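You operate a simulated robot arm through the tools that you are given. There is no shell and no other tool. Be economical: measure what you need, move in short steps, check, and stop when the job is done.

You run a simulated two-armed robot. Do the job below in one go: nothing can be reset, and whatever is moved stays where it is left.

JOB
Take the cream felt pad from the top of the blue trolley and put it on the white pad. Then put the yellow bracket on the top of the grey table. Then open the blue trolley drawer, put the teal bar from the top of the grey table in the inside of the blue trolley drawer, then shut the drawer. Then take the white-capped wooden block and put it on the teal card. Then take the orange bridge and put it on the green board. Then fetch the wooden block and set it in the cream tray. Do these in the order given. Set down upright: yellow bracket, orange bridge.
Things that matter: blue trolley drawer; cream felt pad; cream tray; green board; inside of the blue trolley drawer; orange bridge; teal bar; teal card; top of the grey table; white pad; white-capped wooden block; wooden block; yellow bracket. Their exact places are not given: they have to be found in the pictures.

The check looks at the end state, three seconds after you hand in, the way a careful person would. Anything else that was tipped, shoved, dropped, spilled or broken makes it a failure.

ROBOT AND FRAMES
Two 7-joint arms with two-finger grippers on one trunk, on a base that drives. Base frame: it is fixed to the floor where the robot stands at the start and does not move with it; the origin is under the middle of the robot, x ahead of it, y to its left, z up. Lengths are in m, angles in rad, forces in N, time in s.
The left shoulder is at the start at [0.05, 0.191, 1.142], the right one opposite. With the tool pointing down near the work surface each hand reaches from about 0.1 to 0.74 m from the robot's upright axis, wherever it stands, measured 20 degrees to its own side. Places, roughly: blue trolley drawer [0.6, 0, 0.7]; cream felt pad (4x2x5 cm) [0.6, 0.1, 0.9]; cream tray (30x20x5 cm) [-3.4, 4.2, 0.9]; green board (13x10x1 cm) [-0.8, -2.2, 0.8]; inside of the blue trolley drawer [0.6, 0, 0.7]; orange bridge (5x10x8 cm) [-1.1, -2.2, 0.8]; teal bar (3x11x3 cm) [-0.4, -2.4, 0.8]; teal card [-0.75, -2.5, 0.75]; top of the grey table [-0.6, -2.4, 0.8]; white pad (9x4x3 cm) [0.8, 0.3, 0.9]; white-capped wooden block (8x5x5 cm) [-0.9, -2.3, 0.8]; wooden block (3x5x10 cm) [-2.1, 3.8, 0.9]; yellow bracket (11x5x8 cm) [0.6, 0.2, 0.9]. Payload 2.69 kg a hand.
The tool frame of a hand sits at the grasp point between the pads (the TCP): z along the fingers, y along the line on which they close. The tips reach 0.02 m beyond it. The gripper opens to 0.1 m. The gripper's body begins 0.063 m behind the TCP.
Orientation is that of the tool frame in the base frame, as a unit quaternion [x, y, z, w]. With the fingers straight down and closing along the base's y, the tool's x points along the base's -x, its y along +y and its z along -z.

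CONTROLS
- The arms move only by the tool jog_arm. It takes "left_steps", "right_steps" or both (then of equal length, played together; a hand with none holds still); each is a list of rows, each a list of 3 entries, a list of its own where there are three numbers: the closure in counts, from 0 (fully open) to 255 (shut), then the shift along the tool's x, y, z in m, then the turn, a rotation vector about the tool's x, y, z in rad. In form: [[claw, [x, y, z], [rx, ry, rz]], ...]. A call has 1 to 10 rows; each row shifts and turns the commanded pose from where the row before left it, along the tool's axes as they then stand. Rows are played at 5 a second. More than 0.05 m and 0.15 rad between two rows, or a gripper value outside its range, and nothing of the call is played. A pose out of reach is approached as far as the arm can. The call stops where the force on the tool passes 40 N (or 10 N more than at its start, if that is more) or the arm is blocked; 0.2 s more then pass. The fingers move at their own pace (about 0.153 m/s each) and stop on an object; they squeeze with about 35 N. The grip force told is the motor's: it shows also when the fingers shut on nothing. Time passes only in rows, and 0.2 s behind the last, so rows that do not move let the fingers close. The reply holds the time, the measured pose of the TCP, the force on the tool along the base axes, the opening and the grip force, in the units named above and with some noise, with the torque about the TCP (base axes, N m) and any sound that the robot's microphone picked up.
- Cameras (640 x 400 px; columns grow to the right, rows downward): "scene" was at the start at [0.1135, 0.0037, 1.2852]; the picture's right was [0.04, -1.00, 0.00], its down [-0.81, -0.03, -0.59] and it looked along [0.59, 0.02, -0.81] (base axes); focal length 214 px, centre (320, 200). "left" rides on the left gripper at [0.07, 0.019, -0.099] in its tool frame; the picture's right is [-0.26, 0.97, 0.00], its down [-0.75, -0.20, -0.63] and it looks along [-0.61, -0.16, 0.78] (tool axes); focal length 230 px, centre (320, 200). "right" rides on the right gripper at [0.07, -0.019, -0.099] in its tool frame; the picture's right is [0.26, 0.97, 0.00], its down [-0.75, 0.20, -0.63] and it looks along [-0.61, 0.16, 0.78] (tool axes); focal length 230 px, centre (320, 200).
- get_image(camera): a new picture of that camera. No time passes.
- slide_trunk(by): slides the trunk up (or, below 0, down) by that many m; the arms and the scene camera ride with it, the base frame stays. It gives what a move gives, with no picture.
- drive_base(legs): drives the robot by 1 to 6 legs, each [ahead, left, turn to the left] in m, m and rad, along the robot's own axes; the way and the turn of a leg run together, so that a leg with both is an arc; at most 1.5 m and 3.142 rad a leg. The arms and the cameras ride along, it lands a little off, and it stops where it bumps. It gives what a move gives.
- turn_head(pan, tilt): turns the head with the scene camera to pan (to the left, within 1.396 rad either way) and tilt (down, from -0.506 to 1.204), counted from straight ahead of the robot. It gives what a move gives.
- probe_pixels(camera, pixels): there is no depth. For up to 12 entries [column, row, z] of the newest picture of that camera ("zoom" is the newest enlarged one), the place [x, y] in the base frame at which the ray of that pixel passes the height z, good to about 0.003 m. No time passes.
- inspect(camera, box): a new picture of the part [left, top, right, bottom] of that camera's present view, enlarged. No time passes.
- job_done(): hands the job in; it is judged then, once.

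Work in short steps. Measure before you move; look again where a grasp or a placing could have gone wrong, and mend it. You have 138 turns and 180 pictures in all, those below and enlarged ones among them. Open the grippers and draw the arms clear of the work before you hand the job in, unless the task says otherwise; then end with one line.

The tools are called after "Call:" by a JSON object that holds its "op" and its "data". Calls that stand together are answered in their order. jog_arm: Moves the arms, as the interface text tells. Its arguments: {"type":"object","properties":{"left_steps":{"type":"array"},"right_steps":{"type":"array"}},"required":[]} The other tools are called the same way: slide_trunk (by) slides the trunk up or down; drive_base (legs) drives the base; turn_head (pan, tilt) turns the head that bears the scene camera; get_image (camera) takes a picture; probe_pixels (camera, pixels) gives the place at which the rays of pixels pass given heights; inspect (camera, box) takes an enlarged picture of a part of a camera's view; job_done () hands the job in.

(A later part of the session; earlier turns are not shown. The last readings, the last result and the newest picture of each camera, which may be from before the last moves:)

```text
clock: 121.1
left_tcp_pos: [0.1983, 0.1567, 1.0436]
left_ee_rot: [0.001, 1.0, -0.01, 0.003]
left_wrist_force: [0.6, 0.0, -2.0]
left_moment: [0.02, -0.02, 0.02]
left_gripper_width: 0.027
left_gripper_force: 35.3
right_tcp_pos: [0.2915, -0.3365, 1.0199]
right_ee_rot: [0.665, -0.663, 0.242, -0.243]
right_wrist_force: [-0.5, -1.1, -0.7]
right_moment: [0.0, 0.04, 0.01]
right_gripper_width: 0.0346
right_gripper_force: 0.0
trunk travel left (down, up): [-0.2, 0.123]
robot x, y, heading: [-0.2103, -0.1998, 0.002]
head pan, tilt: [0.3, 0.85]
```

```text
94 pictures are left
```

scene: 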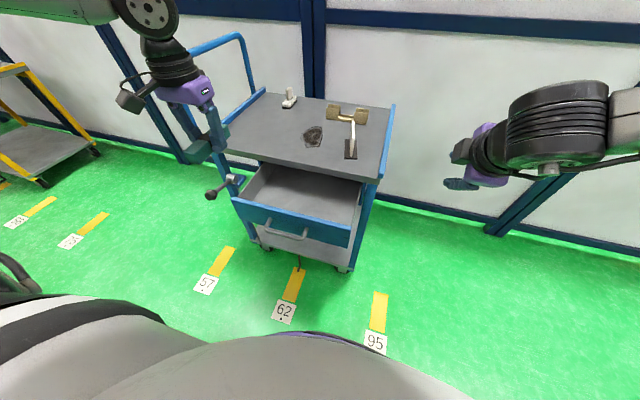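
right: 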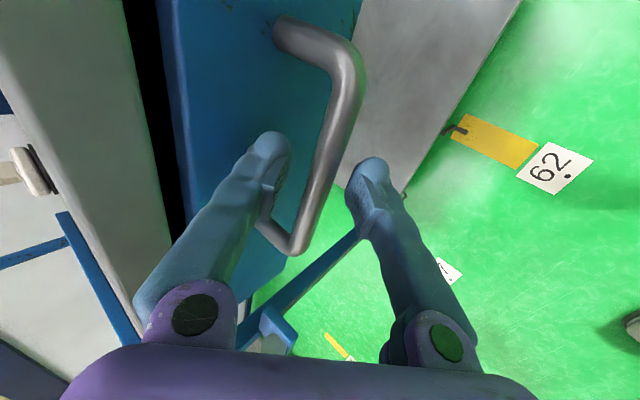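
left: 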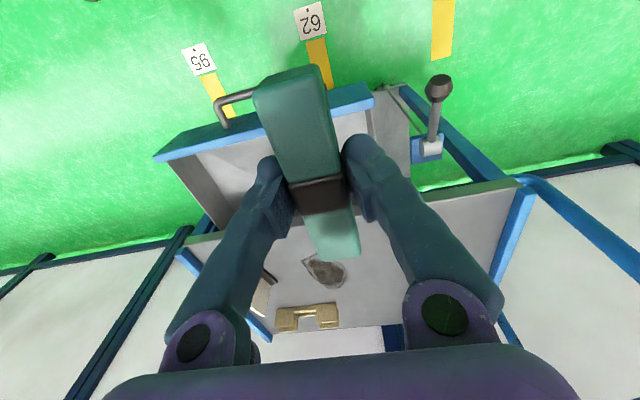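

I probe the drawer's rim, floor and tabletop edge.

Call:
{"op": "inspect", "data": {"camera": "scene", "box": [220, 140, 400, 260]}}

Call:
{"op": "probe_pixels", "data": {"camera": "left", "pixels": [[155, 157, 0.785], [372, 101, 0.785], [230, 219, 0.835], [500, 180, 0.835], [197, 152, 0.785], [365, 107, 0.785]]}}

```text
3.33 times, centred on (310, 200) of scene
```

zoom: 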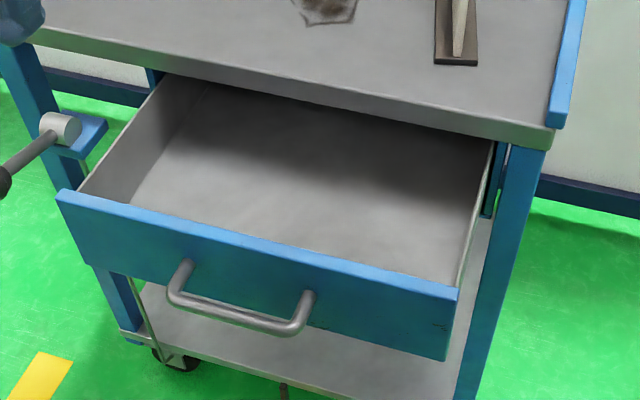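

```text
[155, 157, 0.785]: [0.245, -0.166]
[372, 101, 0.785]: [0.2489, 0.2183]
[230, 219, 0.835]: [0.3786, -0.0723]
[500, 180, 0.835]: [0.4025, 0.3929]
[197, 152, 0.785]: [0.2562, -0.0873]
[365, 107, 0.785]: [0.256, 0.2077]
```

Call:
{"op": "probe_pixels", "data": {"camera": "zoom", "pixels": [[58, 193, 0.785], [458, 292, 0.785], [58, 193, 0.77], [458, 292, 0.77], [300, 75, 0.835], [300, 97, 0.8], [130, 202, 0.69], [130, 202, 0.71], [450, 284, 0.69], [490, 145, 0.69], [200, 90, 0.69]]}}

```text
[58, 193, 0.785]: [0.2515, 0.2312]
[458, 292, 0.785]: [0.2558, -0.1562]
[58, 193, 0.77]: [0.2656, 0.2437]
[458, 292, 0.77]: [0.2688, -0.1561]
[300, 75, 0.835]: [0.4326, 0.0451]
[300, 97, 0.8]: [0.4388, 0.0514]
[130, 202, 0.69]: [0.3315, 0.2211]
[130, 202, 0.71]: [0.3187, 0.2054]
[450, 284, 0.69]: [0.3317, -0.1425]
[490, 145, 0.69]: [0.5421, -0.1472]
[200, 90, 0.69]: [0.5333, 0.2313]
```

Opening spans x 0.26–0.43; I move the bar over (0.345,0.05) and begin lowering.

Call:
{"op": "jog_arm", "data": {"left_steps": [[255, [-0.0368, -0.0265, 0], [0, 0, 0]], [255, [-0.0368, -0.0265, 0], [0, 0, 0]], [255, [-0.0368, -0.0265, 0], [0, 0, 0]], [255, [-0.0368, -0.0265, 0], [0, 0, 0]], [255, [0, 0, 0.045], [0, 0, 0]], [255, [0, 0, 0.045], [0, 0, 0]], [255, [0, 0, 0.045], [0, 0, 0]], [255, [0, 0, 0.045], [0, 0, 0]]]}}

Call:
{"op": "inspect", "data": {"camera": "scene", "box": [200, 100, 400, 260]}}

Call:
{"op": "get_image", "data": {"camera": "left"}}

```text
clock: 122.9
left_tcp_pos: [0.328, 0.0608, 0.8783]
left_ee_rot: [0.0, 1.0, -0.011, 0.003]
left_wrist_force: [0.6, 0.0, -2.0]
left_moment: [-0.01, 0.02, -0.02]
left_gripper_width: 0.0267
left_gripper_force: 35.0
left hand out of reach, approached as far as the arm can: row 7, 8
right_tcp_pos: [0.2898, -0.3367, 1.02]
right_ee_rot: [0.665, -0.663, 0.242, -0.244]
right_wrist_force: [0.5, -0.3, -0.6]
right_moment: [0.03, -0.03, 0.0]
right_gripper_width: 0.0346
right_gripper_force: 0.0
trunk travel left (down, up): [-0.2, 0.123]
robot x, y, heading: [-0.2127, -0.1999, 0.002]
head pan, tilt: [0.3, 0.85]
```

```text
2.50 times, centred on (300, 180) of scene
```

zoom: 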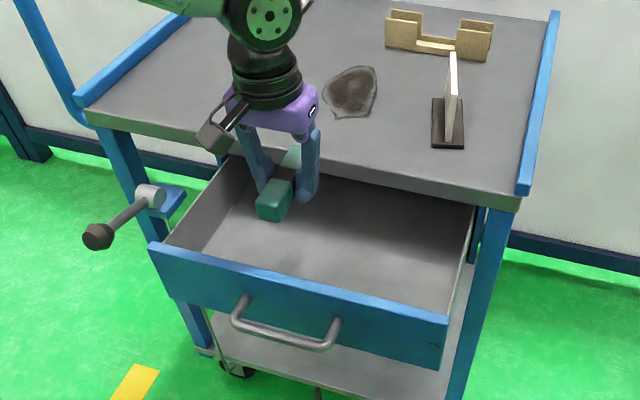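

```text
91 pictures are left
```

left: 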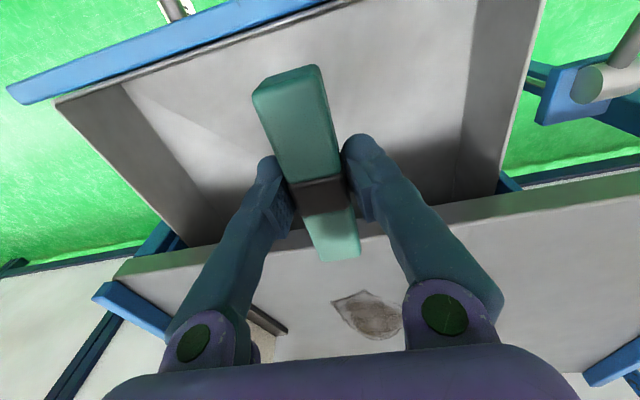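

Again the arm stops going lower; I lower the trunk instead.

Call:
{"op": "slide_trunk", "data": {"by": -0.1}}

Call:
{"op": "jog_arm", "data": {"left_steps": [[255, [-0.012, 0, 0], [0, 0, 0]]]}}

Call:
{"op": "get_image", "data": {"camera": "left"}}

Call:
{"op": "inspect", "data": {"camera": "scene", "box": [200, 130, 400, 290]}}

```text
clock: 124.2
left_tcp_pos: [0.3282, 0.0616, 0.7775]
left_ee_rot: [0.001, 1.0, -0.011, 0.004]
left_wrist_force: [0.2, -0.4, -1.5]
left_moment: [-0.03, -0.01, 0.02]
left_gripper_width: 0.0268
left_gripper_force: 35.0
right_tcp_pos: [0.2896, -0.3369, 0.9202]
right_ee_rot: [0.666, -0.663, 0.242, -0.242]
right_wrist_force: [0.3, -0.2, -0.7]
right_moment: [0.0, 0.01, -0.04]
right_gripper_width: 0.0348
right_gripper_force: 0.2
trunk travel left (down, up): [-0.1, 0.223]
robot x, y, heading: [-0.2112, -0.1979, 0.002]
head pan, tilt: [0.3, 0.85]
```

```text
clock: 124.6
left_tcp_pos: [0.3347, 0.0659, 0.7809]
left_ee_rot: [0.002, 1.0, -0.012, 0.003]
left_wrist_force: [0.4, 0.3, -1.1]
left_moment: [0.0, 0.0, -0.02]
left_gripper_width: 0.0268
left_gripper_force: 35.1
left hand out of reach, approached as far as the arm can: row 1
right_tcp_pos: [0.2904, -0.3369, 0.92]
right_ee_rot: [0.666, -0.663, 0.242, -0.243]
right_wrist_force: [-0.4, -0.2, 0.7]
right_moment: [0.0, -0.01, 0.03]
right_gripper_width: 0.0351
right_gripper_force: 0.0
trunk travel left (down, up): [-0.1, 0.223]
robot x, y, heading: [-0.2086, -0.2021, 0.003]
head pan, tilt: [0.3, 0.85]
```

```text
90 pictures are left
```

left: 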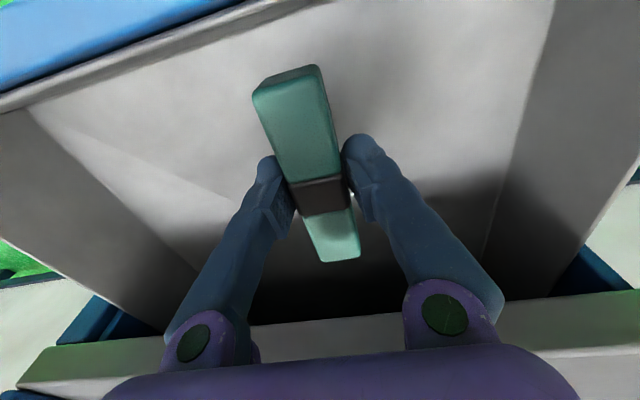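

```text
2.50 times, centred on (300, 210) of scene
```

zoom: 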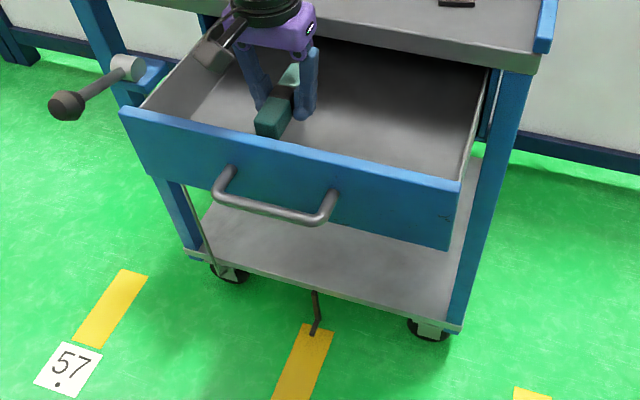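

Clearances look fine; I continue lowering by trunk in steps, watching the force.

Call:
{"op": "slide_trunk", "data": {"by": -0.04}}

Call:
{"op": "slide_trunk", "data": {"by": -0.012}}

Call:
{"op": "inspect", "data": {"camera": "scene", "box": [230, 120, 350, 210]}}

```text
clock: 125.4
left_tcp_pos: [0.3329, 0.0644, 0.7414]
left_ee_rot: [0.001, 1.0, -0.011, 0.004]
left_wrist_force: [0.1, 0.4, -1.9]
left_moment: [0.01, 0.0, 0.02]
left_gripper_width: 0.0271
left_gripper_force: 34.8
right_tcp_pos: [0.2894, -0.3371, 0.8805]
right_ee_rot: [0.665, -0.663, 0.242, -0.244]
right_wrist_force: [-0.7, 0.3, 0.6]
right_moment: [-0.01, 0.0, 0.01]
right_gripper_width: 0.0351
right_gripper_force: 0.0
trunk travel left (down, up): [-0.06, 0.263]
robot x, y, heading: [-0.2119, -0.1968, 0.004]
head pan, tilt: [0.3, 0.85]
```

```text
clock: 126.0
left_tcp_pos: [0.3332, 0.0661, 0.7296]
left_ee_rot: [0.001, 1.0, -0.011, 0.005]
left_wrist_force: [0.1, 0.0, -2.4]
left_moment: [0.0, -0.01, -0.01]
left_gripper_width: 0.0272
left_gripper_force: 35.7
right_tcp_pos: [0.2916, -0.3377, 0.8673]
right_ee_rot: [0.666, -0.663, 0.242, -0.243]
right_wrist_force: [-0.2, 0.1, 0.9]
right_moment: [0.01, 0.0, -0.03]
right_gripper_width: 0.0347
right_gripper_force: 0.1
trunk travel left (down, up): [-0.048, 0.275]
robot x, y, heading: [-0.2106, -0.1972, 0.002]
head pan, tilt: [0.3, 0.85]
```

```text
4.44 times, centred on (290, 165) of scene
```

zoom: 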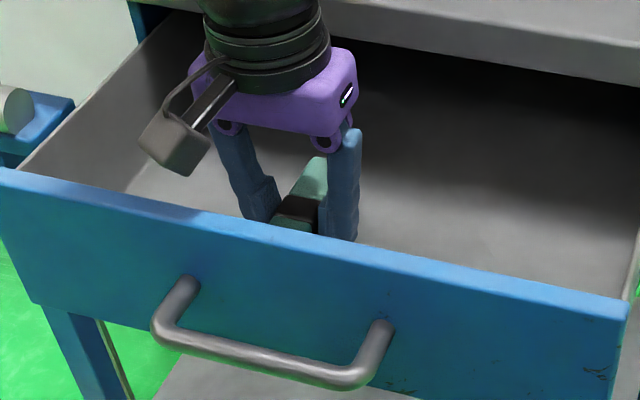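

Call:
{"op": "slide_trunk", "data": {"by": -0.01}}

Call:
{"op": "slide_trunk", "data": {"by": -0.006}}

Call:
{"op": "slide_trunk", "data": {"by": -0.005}}

```text
clock: 126.6
left_tcp_pos: [0.3341, 0.0659, 0.7238]
left_ee_rot: [0.0, 1.0, -0.011, 0.006]
left_wrist_force: [1.0, 2.9, 16.7]
left_moment: [0.25, 0.75, -0.07]
left_gripper_width: 0.0267
left_gripper_force: 35.0
right_tcp_pos: [0.2896, -0.3373, 0.859]
right_ee_rot: [0.665, -0.663, 0.243, -0.244]
right_wrist_force: [0.5, 0.5, -0.7]
right_moment: [0.0, 0.01, 0.01]
right_gripper_width: 0.0349
right_gripper_force: 0.0
trunk travel left (down, up): [-0.038, 0.285]
robot x, y, heading: [-0.2126, -0.1991, 0.003]
head pan, tilt: [0.3, 0.85]
```

```text
clock: 127.1
left_tcp_pos: [0.3377, 0.0655, 0.7218]
left_ee_rot: [0.0, 1.0, -0.011, 0.01]
left_wrist_force: [1.8, 0.2, 12.9]
left_moment: [0.26, 0.48, -0.09]
left_gripper_width: 0.0267
left_gripper_force: 35.9
right_tcp_pos: [0.2907, -0.3375, 0.8537]
right_ee_rot: [0.665, -0.664, 0.242, -0.243]
right_wrist_force: [0.1, 0.9, 0.4]
right_moment: [0.01, 0.01, 0.02]
right_gripper_width: 0.0349
right_gripper_force: 0.1
trunk travel left (down, up): [-0.034, 0.289]
robot x, y, heading: [-0.2094, -0.2016, -0.001]
head pan, tilt: [0.3, 0.85]
stopped: the force on the tool passed its limit at 45 N (the readings are from after the stop); the commanded pose is now the measured one
```

```text
clock: 127.5
left_tcp_pos: [0.3399, 0.0651, 0.7223]
left_ee_rot: [0.0, 1.0, -0.012, 0.015]
left_wrist_force: [1.4, 0.0, 13.9]
left_moment: [0.28, 0.38, -0.09]
left_gripper_width: 0.027
left_gripper_force: 34.6
right_tcp_pos: [0.2912, -0.3377, 0.8498]
right_ee_rot: [0.666, -0.663, 0.242, -0.243]
right_wrist_force: [-0.3, 0.5, -0.1]
right_moment: [-0.01, 0.04, 0.01]
right_gripper_width: 0.035
right_gripper_force: 0.1
trunk travel left (down, up): [-0.03, 0.293]
robot x, y, heading: [-0.2115, -0.1948, 0.008]
head pan, tilt: [0.3, 0.85]
stopped: the force on the tool passed its limit at 43 N (the readings are from after the stop); the commanded pose is now the measured one
```

The bar rests on the drawer floor. I relieve slightly, open a little and lift out with the trunk.

Call:
{"op": "slide_trunk", "data": {"by": 0.004}}

Call:
{"op": "jog_arm", "data": {"left_steps": [[150, [0, 0, 0], [0, 0, 0]], [130, [0, 0, 0], [0, 0, 0]], [130, [0, 0, 0], [0, 0, 0]]]}}

Call:
{"op": "slide_trunk", "data": {"by": 0.17}}

Call:
{"op": "get_image", "data": {"camera": "left"}}

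Call:
{"op": "get_image", "data": {"camera": "scene"}}

```text
clock: 128.1
left_tcp_pos: [0.3396, 0.0659, 0.7234]
left_ee_rot: [0.001, 1.0, -0.011, 0.01]
left_wrist_force: [-0.1, -0.9, -0.7]
left_moment: [0.03, 0.02, 0.0]
left_gripper_width: 0.027
left_gripper_force: 34.9
right_tcp_pos: [0.2902, -0.337, 0.8526]
right_ee_rot: [0.666, -0.663, 0.242, -0.242]
right_wrist_force: [0.4, 0.3, 0.0]
right_moment: [0.03, 0.01, -0.04]
right_gripper_width: 0.0349
right_gripper_force: 0.1
trunk travel left (down, up): [-0.034, 0.289]
robot x, y, heading: [-0.2116, -0.1957, 0.006]
head pan, tilt: [0.3, 0.85]
```

```text
clock: 128.9
left_tcp_pos: [0.3398, 0.0662, 0.7232]
left_ee_rot: [0.0, 1.0, -0.01, 0.012]
left_wrist_force: [1.2, 0.0, -0.3]
left_moment: [0.02, 0.0, 0.01]
left_gripper_width: 0.0491
left_gripper_force: 0.2
right_tcp_pos: [0.2895, -0.3376, 0.8543]
right_ee_rot: [0.666, -0.662, 0.241, -0.244]
right_wrist_force: [0.0, -0.3, -0.9]
right_moment: [0.01, 0.0, 0.0]
right_gripper_width: 0.035
right_gripper_force: 0.0
trunk travel left (down, up): [-0.034, 0.289]
robot x, y, heading: [-0.208, -0.1973, 0.004]
head pan, tilt: [0.3, 0.85]
```

```text
clock: 130.8
left_tcp_pos: [0.339, 0.0661, 0.8932]
left_ee_rot: [0.001, 1.0, -0.011, 0.012]
left_wrist_force: [0.3, -0.2, 0.2]
left_moment: [-0.01, 0.04, 0.0]
left_gripper_width: 0.0488
left_gripper_force: 0.0
right_tcp_pos: [0.2899, -0.3367, 1.0238]
right_ee_rot: [0.666, -0.663, 0.241, -0.243]
right_wrist_force: [0.6, 1.3, -0.1]
right_moment: [0.01, 0.0, 0.02]
right_gripper_width: 0.0348
right_gripper_force: 0.0
trunk travel left (down, up): [-0.204, 0.119]
robot x, y, heading: [-0.2076, -0.202, 0.01]
head pan, tilt: [0.3, 0.85]
```

```text
87 pictures are left
```

left: 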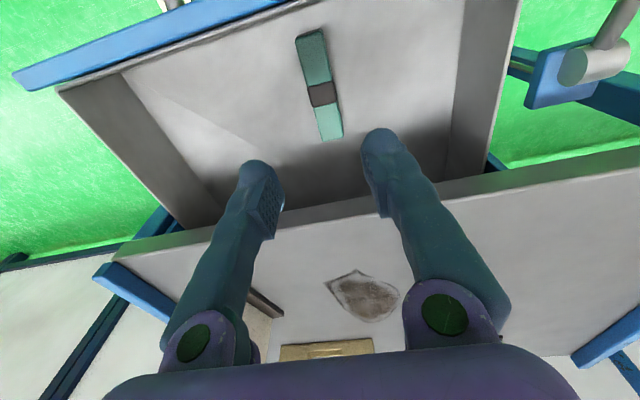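

```text
86 pictures are left
```

scene: 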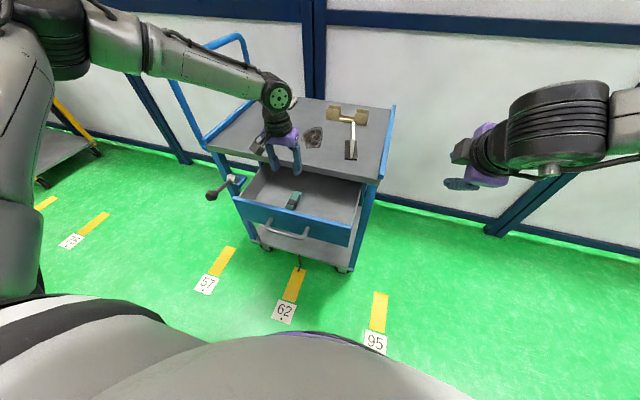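

The teal bar lies in the drawer. I retrace the base path and re-grip the handle with the right hand to shut it.

Call:
{"op": "drive_base", "data": {"legs": [[-0.28, 0, 0], [0, 0.365, 0]]}}

Call:
{"op": "jog_arm", "data": {"right_steps": [[166, [0, 0.009, 0.036], [0, 0, 0]], [166, [0, 0.009, 0.036], [0, 0, 0]], [166, [0, 0.009, 0.036], [0, 0, 0]], [166, [0, 0, 0.04], [0, 0, 0]], [166, [0, 0, 0.04], [0, 0, 0]]]}}

Call:
{"op": "get_image", "data": {"camera": "right"}}

```text
clock: 136.2
left_tcp_pos: [0.0531, 0.4354, 0.8934]
left_ee_rot: [-0.001, 1.0, -0.011, 0.012]
left_wrist_force: [0.2, -0.5, 0.0]
left_moment: [0.01, 0.0, 0.02]
left_gripper_width: 0.0491
left_gripper_force: 0.0
right_tcp_pos: [0.0048, 0.034, 1.0231]
right_ee_rot: [0.666, -0.663, 0.242, -0.243]
right_wrist_force: [0.1, 0.2, -1.2]
right_moment: [0.04, 0.01, -0.01]
right_gripper_width: 0.0348
right_gripper_force: 0.1
trunk travel left (down, up): [-0.204, 0.119]
robot x, y, heading: [-0.495, 0.1727, 0.004]
head pan, tilt: [0.3, 0.85]
```

```text
clock: 137.4
left_tcp_pos: [0.0529, 0.4354, 0.893]
left_ee_rot: [-0.001, 1.0, -0.011, 0.011]
left_wrist_force: [-1.0, 0.9, 0.5]
left_moment: [0.05, -0.01, 0.03]
left_gripper_width: 0.049
left_gripper_force: 0.0
right_tcp_pos: [0.105, 0.0316, 0.863]
right_ee_rot: [0.667, -0.662, 0.242, -0.244]
right_wrist_force: [0.0, 0.1, 0.4]
right_moment: [-0.01, 0.01, -0.01]
right_gripper_width: 0.0347
right_gripper_force: 0.0
trunk travel left (down, up): [-0.204, 0.119]
robot x, y, heading: [-0.4921, 0.1711, 0.006]
head pan, tilt: [0.3, 0.85]
```

```text
85 pictures are left
```

right: 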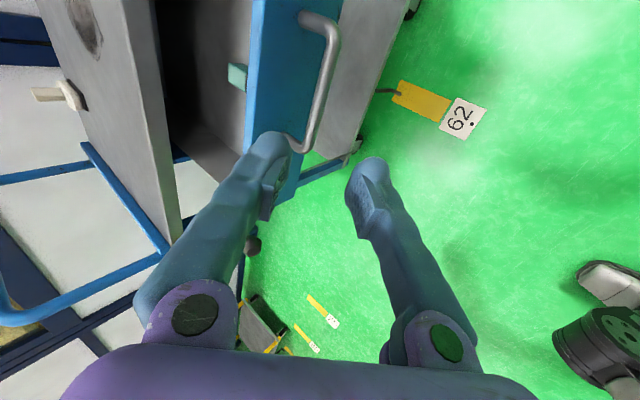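

Call:
{"op": "probe_pixels", "data": {"camera": "right", "pixels": [[326, 75, 0.75], [335, 40, 0.75], [310, 140, 0.75]]}}

Call:
{"op": "jog_arm", "data": {"right_steps": [[166, [0, 0.001, 0.045], [0, 0, 0]], [166, [0, 0.001, 0.045], [0, 0, 0]], [166, [0, 0, 0.03], [0, 0, 0]], [166, [0, 0, 0.022], [0, 0, 0]]]}}

Call:
{"op": "get_image", "data": {"camera": "right"}}

```text
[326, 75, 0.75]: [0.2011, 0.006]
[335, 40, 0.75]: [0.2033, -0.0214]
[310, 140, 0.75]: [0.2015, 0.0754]
```

```text
clock: 138.4
left_tcp_pos: [0.0538, 0.4351, 0.8949]
left_ee_rot: [-0.001, 1.0, -0.012, 0.012]
left_wrist_force: [-1.1, -0.5, 0.9]
left_moment: [0.01, -0.01, -0.04]
left_gripper_width: 0.0489
left_gripper_force: 0.0
right_tcp_pos: [0.1961, 0.0344, 0.753]
right_ee_rot: [0.666, -0.663, 0.242, -0.243]
right_wrist_force: [-0.4, -0.2, 0.0]
right_moment: [0.01, -0.02, 0.03]
right_gripper_width: 0.0347
right_gripper_force: 0.1
trunk travel left (down, up): [-0.204, 0.119]
robot x, y, heading: [-0.4947, 0.1715, 0.002]
head pan, tilt: [0.3, 0.85]
```

```text
84 pictures are left
```

right: 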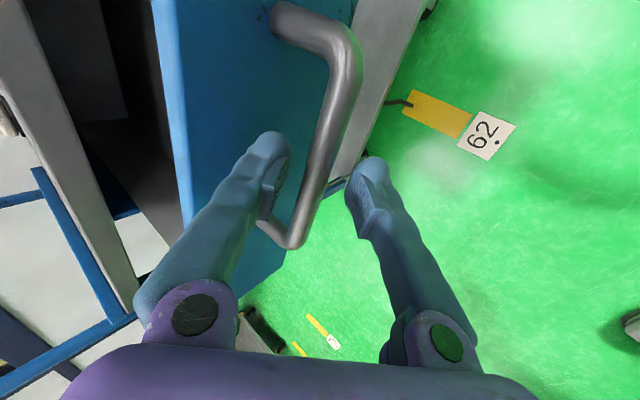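

The bar is between the fingers again. I grip and drive forward to shut the drawer.

Call:
{"op": "jog_arm", "data": {"right_steps": [[255, [0, 0, 0], [0, 0, 0]], [255, [0, 0, 0], [0, 0, 0]], [255, [0, 0, 0], [0, 0, 0]]]}}

Call:
{"op": "drive_base", "data": {"legs": [[0.15, 0, 0]]}}

Call:
{"op": "drive_base", "data": {"legs": [[0.028, 0, 0]]}}

Call:
{"op": "turn_head", "data": {"pan": -0.2, "tilt": 0.7}}

Call:
{"op": "get_image", "data": {"camera": "scene"}}

```text
clock: 139.2
left_tcp_pos: [0.0516, 0.4346, 0.8948]
left_ee_rot: [-0.001, 1.0, -0.011, 0.011]
left_wrist_force: [-0.4, -0.3, -0.1]
left_moment: [-0.03, -0.03, 0.01]
left_gripper_width: 0.0487
left_gripper_force: 0.1
right_tcp_pos: [0.1951, 0.034, 0.7515]
right_ee_rot: [0.666, -0.663, 0.241, -0.242]
right_wrist_force: [-1.0, 0.3, -7.2]
right_moment: [0.15, 0.0, -0.31]
right_gripper_width: 0.0061
right_gripper_force: 34.5
trunk travel left (down, up): [-0.204, 0.119]
robot x, y, heading: [-0.4949, 0.171, 0.003]
head pan, tilt: [0.3, 0.85]
```

```text
clock: 140.6
left_tcp_pos: [0.2074, 0.4343, 0.8929]
left_ee_rot: [0.001, 1.0, -0.012, 0.011]
left_wrist_force: [0.3, 0.8, -0.8]
left_moment: [0.03, 0.01, 0.0]
left_gripper_width: 0.049
left_gripper_force: 0.0
right_tcp_pos: [0.3456, 0.033, 0.7503]
right_ee_rot: [0.666, -0.663, 0.241, -0.242]
right_wrist_force: [-1.8, 13.8, -13.3]
right_moment: [0.23, 0.04, 0.24]
right_gripper_width: 0.0062
right_gripper_force: 34.6
trunk travel left (down, up): [-0.204, 0.119]
robot x, y, heading: [-0.3409, 0.1722, 0.006]
head pan, tilt: [0.3, 0.85]
```

```text
clock: 141.4
left_tcp_pos: [0.2342, 0.433, 0.8932]
left_ee_rot: [0.001, 1.0, -0.01, 0.01]
left_wrist_force: [0.2, 0.5, -0.7]
left_moment: [0.0, 0.02, -0.01]
left_gripper_width: 0.0491
left_gripper_force: 0.2
right_tcp_pos: [0.3733, 0.0329, 0.7508]
right_ee_rot: [0.667, -0.663, 0.239, -0.242]
right_wrist_force: [0.6, 3.2, -11.0]
right_moment: [-0.1, 0.04, -0.21]
right_gripper_width: 0.006
right_gripper_force: 34.1
trunk travel left (down, up): [-0.204, 0.119]
robot x, y, heading: [-0.3182, 0.1697, 0.0]
head pan, tilt: [0.3, 0.85]
```

```text
clock: 142.3
left_tcp_pos: [0.2333, 0.4337, 0.8929]
left_ee_rot: [0.002, 1.0, -0.011, 0.012]
left_wrist_force: [0.1, 0.5, 0.6]
left_moment: [0.01, 0.04, 0.05]
left_gripper_width: 0.049
left_gripper_force: 0.1
right_tcp_pos: [0.372, 0.0327, 0.7505]
right_ee_rot: [0.667, -0.664, 0.238, -0.241]
right_wrist_force: [1.4, 1.6, -8.1]
right_moment: [-0.05, 0.03, -0.11]
right_gripper_width: 0.0057
right_gripper_force: 34.4
trunk travel left (down, up): [-0.204, 0.119]
robot x, y, heading: [-0.3136, 0.17, 0.001]
head pan, tilt: [-0.201, 0.7]
```

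```text
83 pictures are left
```

scene: 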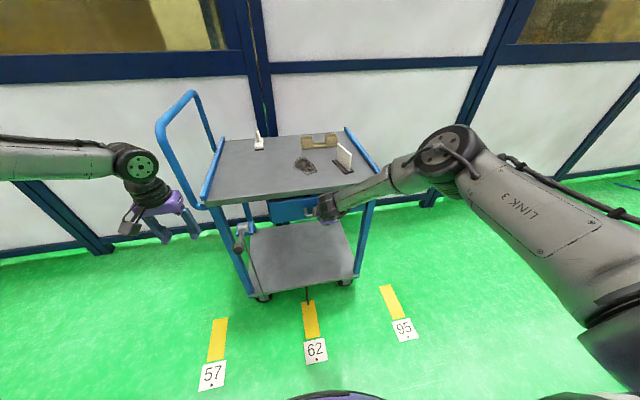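

Nearly shut (0.372 vs 0.375 originally). I push a few mm more with the hand along +x.

Call:
{"op": "jog_arm", "data": {"right_steps": [[255, [0, -0.0031, 0.0026], [0, 0, 0]], [255, [0, -0.0023, 0.002], [0, 0, 0]], [255, [0, 0, 0], [0, 0, 0]]]}}

Call:
{"op": "inspect", "data": {"camera": "scene", "box": [200, 130, 400, 270]}}

```text
clock: 143.1
left_tcp_pos: [0.2327, 0.4331, 0.8946]
left_ee_rot: [0.002, 1.0, -0.011, 0.011]
left_wrist_force: [-0.3, 0.3, 0.8]
left_moment: [0.02, 0.0, -0.04]
left_gripper_width: 0.0488
left_gripper_force: 0.2
right_tcp_pos: [0.3793, 0.0332, 0.7504]
right_ee_rot: [0.666, -0.663, 0.239, -0.242]
right_wrist_force: [-2.8, 2.4, -7.7]
right_moment: [0.0, -0.01, -0.07]
right_gripper_width: 0.0061
right_gripper_force: 33.8
trunk travel left (down, up): [-0.204, 0.119]
robot x, y, heading: [-0.3152, 0.1701, 0.006]
head pan, tilt: [-0.201, 0.7]
```

```text
2.86 times, centred on (300, 200) of scene
```

zoom: 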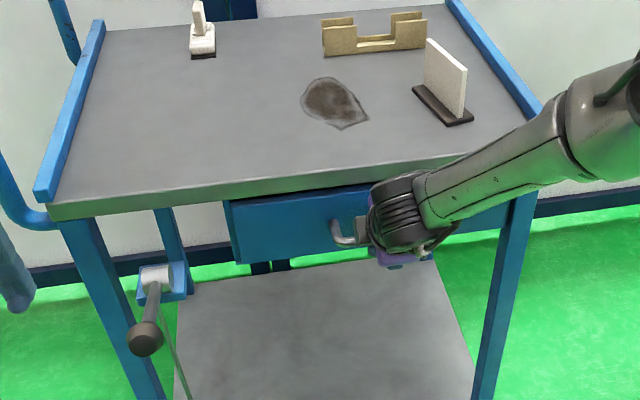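

Call:
{"op": "jog_arm", "data": {"right_steps": [[255, [0, -0.0031, 0.0026], [0, 0, 0]], [255, [0, -0.0031, 0.0026], [0, 0, 0]], [255, [0, 0, 0], [0, 0, 0]]]}}

Call:
{"op": "inspect", "data": {"camera": "scene", "box": [240, 190, 360, 265]}}

```text
clock: 143.9
left_tcp_pos: [0.2314, 0.4338, 0.8948]
left_ee_rot: [0.002, 1.0, -0.012, 0.013]
left_wrist_force: [1.0, -0.2, 0.9]
left_moment: [0.0, 0.0, -0.01]
left_gripper_width: 0.0488
left_gripper_force: 0.0
right_tcp_pos: [0.3803, 0.0316, 0.7479]
right_ee_rot: [0.666, -0.664, 0.238, -0.243]
right_wrist_force: [-24.2, -0.6, -8.0]
right_moment: [0.0, 0.02, -0.1]
right_gripper_width: 0.006
right_gripper_force: 33.3
right hand out of reach, approached as far as the arm can: row 2
trunk travel left (down, up): [-0.204, 0.119]
robot x, y, heading: [-0.3157, 0.1709, -0.001]
head pan, tilt: [-0.201, 0.7]
```

```text
5.33 times, centred on (300, 228) of scene
```

zoom: 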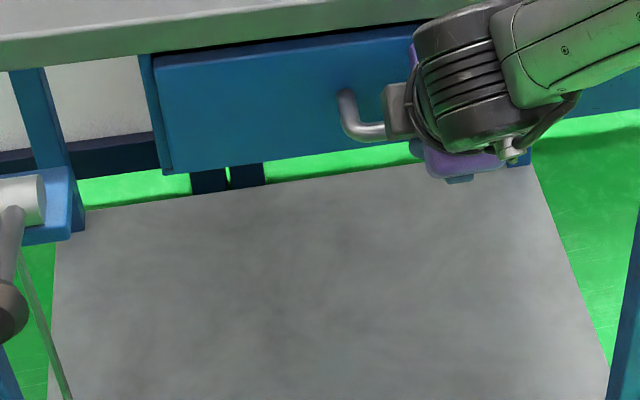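

24 N resistance: the drawer is at its stop. I ease, release the handle, and withdraw.

Call:
{"op": "jog_arm", "data": {"right_steps": [[200, [0, 0.001, -0.001], [0, 0, 0]], [166, [0, 0, 0], [0, 0, 0]], [166, [0, 0, 0], [0, 0, 0]], [166, [0, 0, -0.035], [0, 0, 0]], [166, [0, 0, -0.045], [0, 0, 0]], [166, [0, 0, -0.045], [0, 0, 0]], [166, [0, 0, -0.045], [0, 0, 0]], [166, [0, 0, -0.045], [0, 0, 0]]]}}

Call:
{"op": "get_image", "data": {"camera": "right"}}

Call:
{"op": "inspect", "data": {"camera": "scene", "box": [200, 130, 400, 270]}}

```text
clock: 145.7
left_tcp_pos: [0.2322, 0.4336, 0.8941]
left_ee_rot: [0.002, 1.0, -0.012, 0.012]
left_wrist_force: [-0.2, -0.6, 0.2]
left_moment: [-0.01, 0.03, 0.03]
left_gripper_width: 0.049
left_gripper_force: 0.1
right_tcp_pos: [0.2432, 0.0318, 0.9183]
right_ee_rot: [0.666, -0.663, 0.24, -0.243]
right_wrist_force: [-0.1, 0.2, 0.4]
right_moment: [-0.02, 0.01, 0.03]
right_gripper_width: 0.035
right_gripper_force: 0.0
trunk travel left (down, up): [-0.204, 0.119]
robot x, y, heading: [-0.32, 0.1742, 0.0]
head pan, tilt: [-0.201, 0.7]
```

```text
80 pictures are left
```

right: 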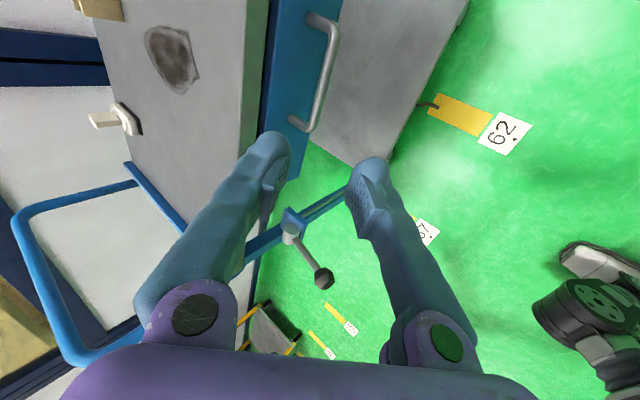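

```text
2.86 times, centred on (300, 200) of scene
```

zoom: 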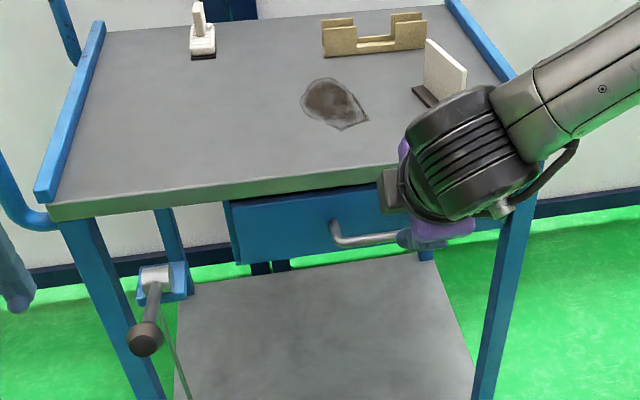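

Drawer shut. I back away, then straighten the right hand while raising it.

Call:
{"op": "drive_base", "data": {"legs": [[-0.25, 0, 0]]}}

Call:
{"op": "jog_arm", "data": {"right_steps": [[166, [0, 0, -0.04], [-0.14, 0, 0]], [166, [0, 0, -0.04], [-0.14, 0, 0]], [166, [0, 0, -0.04], [-0.14, 0, 0]], [166, [0, 0, -0.04], [-0.14, 0, 0]], [166, [0, 0, -0.03], [-0.14, 0, 0]], [0, [0, 0, 0], [0, 0, 0.143]], [0, [0, 0, 0], [0, 0, 0.143]], [0, [0, 0, 0], [0, 0, 0.143]], [0, [0, 0, 0], [0, 0, 0.143]], [0, [0, 0, 0], [0, 0, 0.143]]]}}

Call:
{"op": "jog_arm", "data": {"left_steps": [[0, [0, 0, -0.04], [0, 0, 0]], [0, [0, 0, -0.04], [0, 0, 0]], [0, [0, 0, -0.04], [0, 0, 0]], [0, [0, 0, -0.03], [0, 0, 0]], [0, [0, 0, 0], [0, 0, 0]], [0, [0, 0, 0], [0, 0, 0]]], "right_steps": [[0, [0, 0, 0], [0, 0, 0.143]], [0, [0, 0, 0], [0, 0, 0.143]], [0, [0, 0, 0], [0, 0, 0.143]], [0, [0, 0, 0], [0, 0, 0.143]], [0, [0, 0, 0], [0, 0, 0.143]], [0, [0, 0, 0], [0, 0, 0.141]]]}}

Call:
{"op": "drive_base", "data": {"legs": [[0, 0, -1.57], [1.0, 0, 0]]}}

```text
clock: 147.5
left_tcp_pos: [-0.0208, 0.4354, 0.8942]
left_ee_rot: [0.0, 1.0, -0.011, 0.012]
left_wrist_force: [0.4, 0.1, 0.8]
left_moment: [0.0, -0.01, 0.02]
left_gripper_width: 0.049
left_gripper_force: 0.0
right_tcp_pos: [-0.0065, 0.033, 0.9185]
right_ee_rot: [0.668, -0.662, 0.239, -0.243]
right_wrist_force: [0.2, -0.5, 0.9]
right_moment: [0.01, -0.01, 0.05]
right_gripper_width: 0.0349
right_gripper_force: 0.0
trunk travel left (down, up): [-0.204, 0.119]
robot x, y, heading: [-0.5652, 0.1723, 0.01]
head pan, tilt: [-0.201, 0.7]
```

```text
clock: 149.7
left_tcp_pos: [-0.0205, 0.4345, 0.8942]
left_ee_rot: [0.0, 1.0, -0.011, 0.012]
left_wrist_force: [-1.0, -0.5, 0.5]
left_moment: [-0.05, -0.01, 0.02]
left_gripper_width: 0.0494
left_gripper_force: 0.2
right_tcp_pos: [-0.1368, 0.0216, 0.9519]
right_ee_rot: [-0.411, 0.892, -0.076, 0.173]
right_wrist_force: [0.8, 0.1, -0.1]
right_moment: [-0.01, 0.03, -0.02]
right_gripper_width: 0.1
right_gripper_force: 0.1
right hand out of reach, approached as far as the arm can: row 2, 3, 4, 5
trunk travel left (down, up): [-0.204, 0.119]
robot x, y, heading: [-0.5661, 0.169, 0.007]
head pan, tilt: [-0.201, 0.7]
```

```text
clock: 151.1
left_tcp_pos: [-0.0218, 0.4377, 1.0449]
left_ee_rot: [0.0, 1.0, -0.011, 0.011]
left_wrist_force: [-0.1, -0.3, -0.3]
left_moment: [0.01, -0.02, -0.03]
left_gripper_width: 0.1
left_gripper_force: 0.1
right_tcp_pos: [-0.1371, 0.0211, 0.9523]
right_ee_rot: [-0.003, 0.982, 0.002, 0.19]
right_wrist_force: [0.1, -0.1, 0.7]
right_moment: [0.02, 0.0, -0.02]
right_gripper_width: 0.0999
right_gripper_force: 0.1
trunk travel left (down, up): [-0.204, 0.119]
robot x, y, heading: [-0.566, 0.1693, 0.002]
head pan, tilt: [-0.201, 0.7]
```

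```text
clock: 160.1
left_tcp_pos: [-0.2549, -1.3563, 1.0446]
left_ee_rot: [0.696, 0.718, -0.016, 0.0]
left_wrist_force: [0.0, 0.7, -0.6]
left_moment: [-0.02, -0.02, 0.0]
left_gripper_width: 0.0999
left_gripper_force: 0.1
right_tcp_pos: [-0.6752, -1.2517, 0.9532]
right_ee_rot: [0.68, 0.708, -0.13, 0.138]
right_wrist_force: [0.9, -0.5, -0.3]
right_moment: [0.02, 0.02, 0.01]
right_gripper_width: 0.1001
right_gripper_force: 0.0
trunk travel left (down, up): [-0.204, 0.119]
robot x, y, heading: [-0.5376, -0.815, -1.533]
head pan, tilt: [-0.201, 0.7]
```

The right hand still has a 0.38 rad tilt; I remove it (about tool y), raise it, and drive on to the grey table.

Call:
{"op": "jog_arm", "data": {"right_steps": [[0, [0, 0, 0], [0, 0.127, 0]], [0, [0, 0, 0], [0, 0.127, 0]], [0, [0, 0, 0], [0, 0.128, 0]], [0, [0, 0, -0.045], [0, 0, 0]], [0, [0, 0, -0.045], [0, 0, 0]], [0, [0, 0, -0.045], [0, 0, 0]]]}}

Call:
{"op": "drive_base", "data": {"legs": [[0.75, -0.13, -0.04]]}}

Call:
{"op": "turn_head", "data": {"pan": -0.1, "tilt": 0.85}}

Call:
{"op": "get_image", "data": {"camera": "scene"}}

```text
clock: 161.4
left_tcp_pos: [-0.2533, -1.3549, 1.045]
left_ee_rot: [0.696, 0.718, -0.017, 0.001]
left_wrist_force: [0.3, 1.3, -0.5]
left_moment: [0.0, 0.02, 0.0]
left_gripper_width: 0.1002
left_gripper_force: 0.0
right_tcp_pos: [-0.6747, -1.2511, 1.0878]
right_ee_rot: [0.693, 0.721, 0.002, 0.0]
right_wrist_force: [0.2, -0.6, -0.2]
right_moment: [-0.03, -0.02, -0.03]
right_gripper_width: 0.1003
right_gripper_force: 0.1
trunk travel left (down, up): [-0.204, 0.119]
robot x, y, heading: [-0.5342, -0.8175, -1.539]
head pan, tilt: [-0.201, 0.7]
```

```text
clock: 165.6
left_tcp_pos: [-0.3874, -2.1161, 1.0441]
left_ee_rot: [0.706, 0.708, -0.016, 0.0]
left_wrist_force: [-0.5, 0.7, -0.1]
left_moment: [-0.02, 0.0, 0.03]
left_gripper_width: 0.0998
left_gripper_force: 0.1
right_tcp_pos: [-0.8044, -1.9997, 1.0888]
right_ee_rot: [0.703, 0.711, 0.002, 0.001]
right_wrist_force: [0.8, 0.6, -0.2]
right_moment: [0.06, 0.01, -0.02]
right_gripper_width: 0.0999
right_gripper_force: 0.0
trunk travel left (down, up): [-0.204, 0.119]
robot x, y, heading: [-0.6537, -1.5712, -1.57]
head pan, tilt: [-0.201, 0.7]
```

```text
clock: 166.3
left_tcp_pos: [-0.3872, -2.116, 1.0456]
left_ee_rot: [0.706, 0.708, -0.016, 0.001]
left_wrist_force: [-1.0, -0.2, -0.8]
left_moment: [0.0, -0.02, -0.01]
left_gripper_width: 0.0995
left_gripper_force: 0.0
right_tcp_pos: [-0.8065, -1.9993, 1.0894]
right_ee_rot: [0.704, 0.711, 0.001, 0.001]
right_wrist_force: [-0.4, -0.4, 0.3]
right_moment: [0.02, -0.04, -0.04]
right_gripper_width: 0.0998
right_gripper_force: 0.2
trunk travel left (down, up): [-0.204, 0.119]
robot x, y, heading: [-0.6568, -1.5699, -1.562]
head pan, tilt: [-0.099, 0.85]
```

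```text
78 pictures are left
```

scene: 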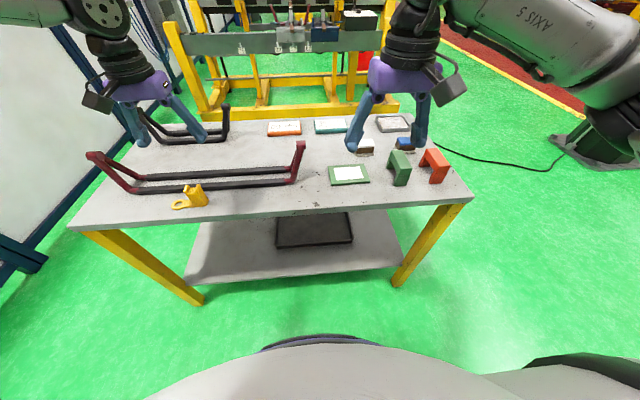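

I check where the table's shelf front lies, and the target objects in an enlarged view.

Call:
{"op": "probe_pixels", "data": {"camera": "scene", "pixels": [[300, 273, 0.25], [300, 273, 0.35], [300, 273, 0.15], [198, 303, 0.0], [395, 286, 0.0], [320, 336, 0.1], [320, 336, 0.25]]}}

Call:
{"op": "turn_head", "data": {"pan": -0.35, "tilt": 0.75}}

Call:
{"op": "get_image", "data": {"camera": "scene"}}

Call:
{"op": "inspect", "data": {"camera": "scene", "box": [210, 100, 410, 225]}}

Call:
{"op": "get_image", "data": {"camera": "right"}}

```text
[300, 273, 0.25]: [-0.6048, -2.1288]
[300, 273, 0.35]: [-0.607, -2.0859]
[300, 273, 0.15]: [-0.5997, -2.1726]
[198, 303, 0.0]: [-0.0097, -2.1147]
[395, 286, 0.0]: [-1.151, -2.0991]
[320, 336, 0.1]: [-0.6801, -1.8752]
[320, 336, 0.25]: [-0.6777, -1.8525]
```

```text
clock: 167.0
left_tcp_pos: [-0.3868, -2.1166, 1.045]
left_ee_rot: [0.707, 0.707, -0.016, 0.0]
left_wrist_force: [-0.1, 0.4, -0.5]
left_moment: [-0.02, 0.0, -0.01]
left_gripper_width: 0.0999
left_gripper_force: 0.0
right_tcp_pos: [-0.8054, -2.0002, 1.0876]
right_ee_rot: [0.703, 0.711, 0.001, 0.0]
right_wrist_force: [0.1, 0.0, 0.3]
right_moment: [0.01, 0.03, 0.0]
right_gripper_width: 0.0999
right_gripper_force: 0.0
trunk travel left (down, up): [-0.204, 0.119]
robot x, y, heading: [-0.6538, -1.572, -1.568]
head pan, tilt: [-0.351, 0.75]
```

```text
77 pictures are left
```

scene: 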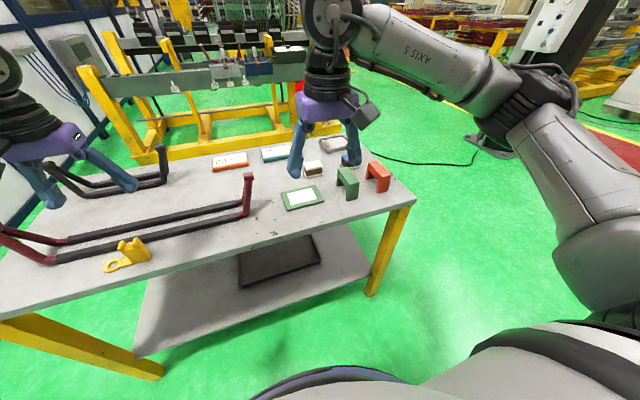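

```text
3.20 times, centred on (310, 162) of scene
```

zoom: 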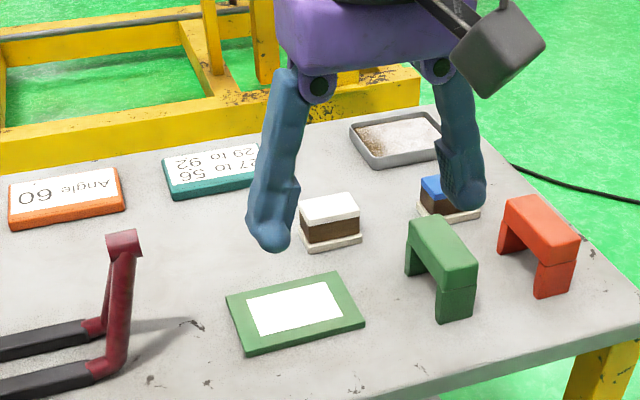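

```text
75 pictures are left
```

right: 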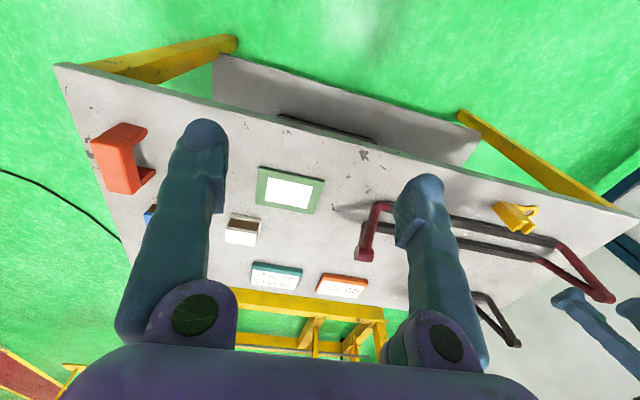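

I drive closer (shelf front at y≈−2.10 leaves room) and measure the block and card from near.

Call:
{"op": "drive_base", "data": {"legs": [[0.17, 0, 0]]}}

Call:
{"op": "get_image", "data": {"camera": "right"}}

Call:
{"op": "turn_head", "data": {"pan": -0.2, "tilt": 0.85}}

Call:
{"op": "inspect", "data": {"camera": "scene", "box": [240, 80, 440, 205]}}

```text
clock: 168.5
left_tcp_pos: [-0.3875, -2.2839, 1.0438]
left_ee_rot: [0.707, 0.707, -0.017, 0.0]
left_wrist_force: [-0.2, -0.7, -1.0]
left_moment: [0.01, 0.0, 0.0]
left_gripper_width: 0.1001
left_gripper_force: 0.1
right_tcp_pos: [-0.8048, -2.1666, 1.0875]
right_ee_rot: [0.704, 0.71, 0.001, 0.001]
right_wrist_force: [0.6, -1.7, -0.2]
right_moment: [0.02, -0.04, 0.0]
right_gripper_width: 0.0999
right_gripper_force: 0.0
trunk travel left (down, up): [-0.204, 0.119]
robot x, y, heading: [-0.6555, -1.74, -1.568]
head pan, tilt: [-0.351, 0.75]
```

```text
74 pictures are left
```

right: 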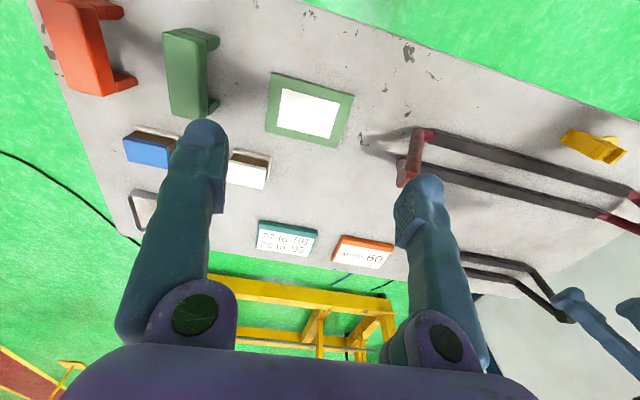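

```text
clock: 169.2
left_tcp_pos: [-0.3873, -2.2833, 1.0444]
left_ee_rot: [0.707, 0.707, -0.016, 0.0]
left_wrist_force: [0.0, 0.3, -0.6]
left_moment: [0.02, 0.01, -0.01]
left_gripper_width: 0.0998
left_gripper_force: 0.0
right_tcp_pos: [-0.8042, -2.1653, 1.087]
right_ee_rot: [0.704, 0.71, 0.001, 0.001]
right_wrist_force: [-0.1, -0.4, 0.7]
right_moment: [0.0, 0.01, -0.03]
right_gripper_width: 0.0999
right_gripper_force: 0.0
trunk travel left (down, up): [-0.204, 0.119]
robot x, y, heading: [-0.6524, -1.7354, -1.565]
head pan, tilt: [-0.201, 0.85]
```

```text
3.20 times, centred on (340, 142) of scene
```

zoom: 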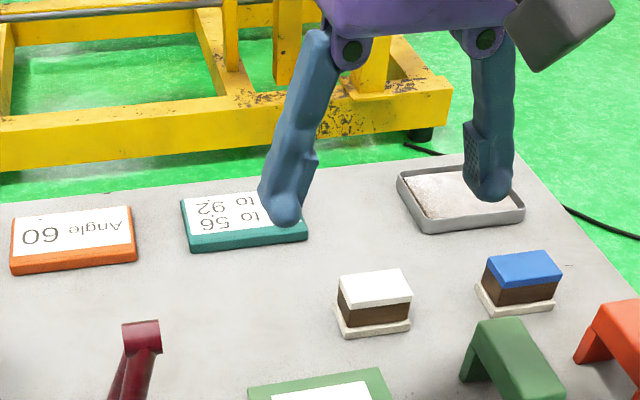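

Call:
{"op": "probe_pixels", "data": {"camera": "zoom", "pixels": [[342, 337, 0.795], [411, 330, 0.795], [345, 307, 0.845], [411, 298, 0.845], [338, 277, 0.845], [402, 270, 0.845], [190, 250, 0.795], [306, 241, 0.795], [181, 199, 0.81]]}}

Call:
{"op": "inspect", "data": {"camera": "right", "box": [200, 130, 420, 290]}}

```text
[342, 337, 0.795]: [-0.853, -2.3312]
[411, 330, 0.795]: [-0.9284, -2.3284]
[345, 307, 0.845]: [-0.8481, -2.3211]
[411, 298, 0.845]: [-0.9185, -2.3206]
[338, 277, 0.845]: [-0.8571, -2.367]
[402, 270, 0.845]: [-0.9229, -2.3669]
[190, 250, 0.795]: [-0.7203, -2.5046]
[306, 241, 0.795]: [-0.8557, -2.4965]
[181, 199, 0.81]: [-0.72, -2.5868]
```

```text
2.50 times, centred on (310, 210) of right
```

zoom: 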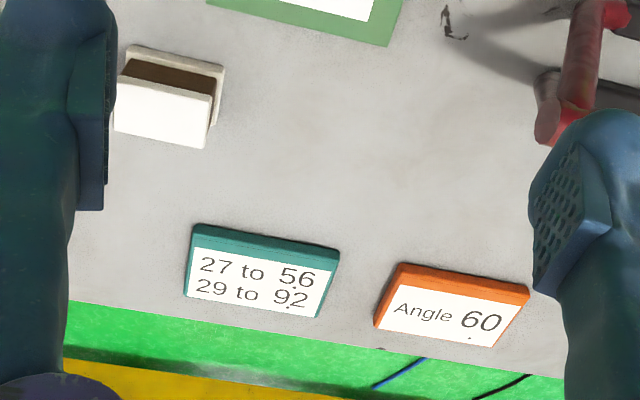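

Call:
{"op": "probe_pixels", "data": {"camera": "zoom", "pixels": [[195, 225, 0.795], [339, 249, 0.795], [187, 297, 0.805], [318, 318, 0.805], [125, 47, 0.795], [223, 67, 0.795], [115, 131, 0.845], [203, 148, 0.845], [213, 97, 0.845], [118, 77, 0.845]]}}

```text
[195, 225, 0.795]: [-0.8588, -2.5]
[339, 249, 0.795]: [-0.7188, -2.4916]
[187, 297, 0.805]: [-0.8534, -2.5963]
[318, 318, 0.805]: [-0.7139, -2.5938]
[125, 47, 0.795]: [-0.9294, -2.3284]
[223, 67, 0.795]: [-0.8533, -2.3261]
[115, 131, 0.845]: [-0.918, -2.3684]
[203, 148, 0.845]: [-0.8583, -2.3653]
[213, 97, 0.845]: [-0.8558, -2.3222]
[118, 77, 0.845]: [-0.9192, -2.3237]
```

Block: top (−0.919…−0.857, −2.367…−2.322), base 7.6 cm wide; card x −0.857…−0.716, y −2.595…−2.495. I turn left 0.8 rad so the right shoulder gets closer.

Call:
{"op": "drive_base", "data": {"legs": [[0.025, 0, 0], [0, 0, 0.8]]}}

Call:
{"op": "turn_head", "data": {"pan": -0.9, "tilt": 0.85}}

Call:
{"op": "get_image", "data": {"camera": "scene"}}

```text
clock: 170.2
left_tcp_pos: [-0.3872, -2.3058, 1.0447]
left_ee_rot: [0.708, 0.706, -0.017, 0.0]
left_wrist_force: [0.5, 0.1, 0.1]
left_moment: [-0.05, -0.03, 0.01]
left_gripper_width: 0.1002
left_gripper_force: 0.1
right_tcp_pos: [-0.8047, -2.188, 1.0877]
right_ee_rot: [0.704, 0.71, 0.003, 0.0]
right_wrist_force: [0.1, -0.2, 0.3]
right_moment: [-0.01, 0.02, -0.02]
right_gripper_width: 0.1003
right_gripper_force: 0.1
trunk travel left (down, up): [-0.204, 0.119]
robot x, y, heading: [-0.6554, -1.7596, -1.565]
head pan, tilt: [-0.201, 0.85]
stopped in leg 1: the robot was blocked; the commanded pose is now the measured one
```

```text
clock: 171.3
left_tcp_pos: [-0.3868, -2.3072, 1.0442]
left_ee_rot: [0.706, 0.708, -0.016, 0.0]
left_wrist_force: [0.8, 0.4, -0.4]
left_moment: [0.01, 0.01, 0.01]
left_gripper_width: 0.0999
left_gripper_force: 0.0
right_tcp_pos: [-0.8048, -2.1905, 1.0874]
right_ee_rot: [0.703, 0.711, 0.002, -0.001]
right_wrist_force: [-0.4, 0.0, -0.5]
right_moment: [0.01, -0.03, -0.02]
right_gripper_width: 0.0998
right_gripper_force: 0.0
trunk travel left (down, up): [-0.204, 0.119]
robot x, y, heading: [-0.6532, -1.758, -1.562]
head pan, tilt: [-0.901, 0.85]
```

```text
71 pictures are left
```

scene: 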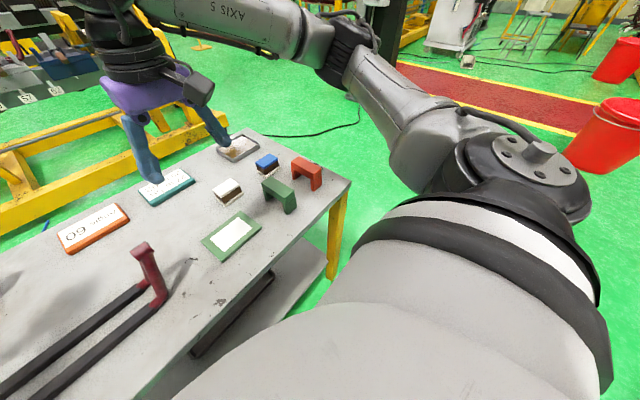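

The base just touched the table frame; I back off 2 cm and then turn.

Call:
{"op": "drive_base", "data": {"legs": [[-0.02, 0, 0], [0, 0, 0.8]]}}

Call:
{"op": "turn_head", "data": {"pan": -0.9, "tilt": 0.8}}

Call:
{"op": "get_image", "data": {"camera": "scene"}}

```text
clock: 174.2
left_tcp_pos: [-0.073, -1.9214, 1.0434]
left_ee_rot: [0.369, 0.929, -0.015, 0.007]
left_wrist_force: [0.5, -0.7, 1.0]
left_moment: [-0.02, -0.02, 0.0]
left_gripper_width: 0.0999
left_gripper_force: 0.1
right_tcp_pos: [-0.4456, -2.1441, 1.0872]
right_ee_rot: [0.365, 0.931, 0.002, 0.0]
right_wrist_force: [-0.6, 0.3, 0.1]
right_moment: [0.0, 0.03, 0.01]
right_gripper_width: 0.1
right_gripper_force: 0.1
trunk travel left (down, up): [-0.204, 0.119]
robot x, y, heading: [-0.6519, -1.7397, -0.749]
head pan, tilt: [-0.901, 0.85]
```

```text
clock: 174.8
left_tcp_pos: [-0.0747, -1.9217, 1.0448]
left_ee_rot: [0.369, 0.929, -0.015, 0.006]
left_wrist_force: [0.5, -0.2, 0.7]
left_moment: [-0.02, 0.03, -0.03]
left_gripper_width: 0.1
left_gripper_force: 0.2
right_tcp_pos: [-0.4451, -2.1451, 1.0868]
right_ee_rot: [0.365, 0.931, 0.002, 0.0]
right_wrist_force: [-0.4, -1.2, -0.1]
right_moment: [-0.01, -0.01, 0.0]
right_gripper_width: 0.0998
right_gripper_force: 0.0
trunk travel left (down, up): [-0.204, 0.119]
robot x, y, heading: [-0.655, -1.7453, -0.755]
head pan, tilt: [-0.901, 0.799]
```

```text
70 pictures are left
```

scene: 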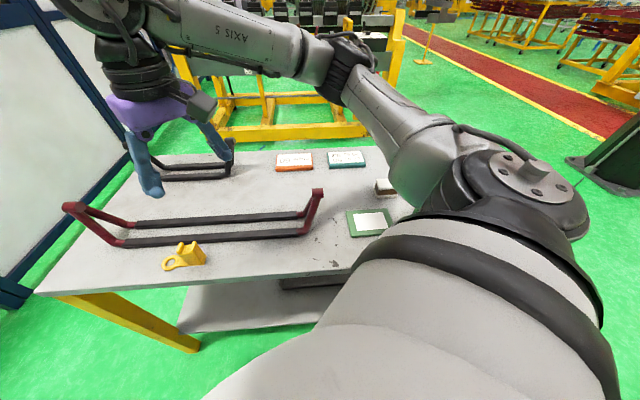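

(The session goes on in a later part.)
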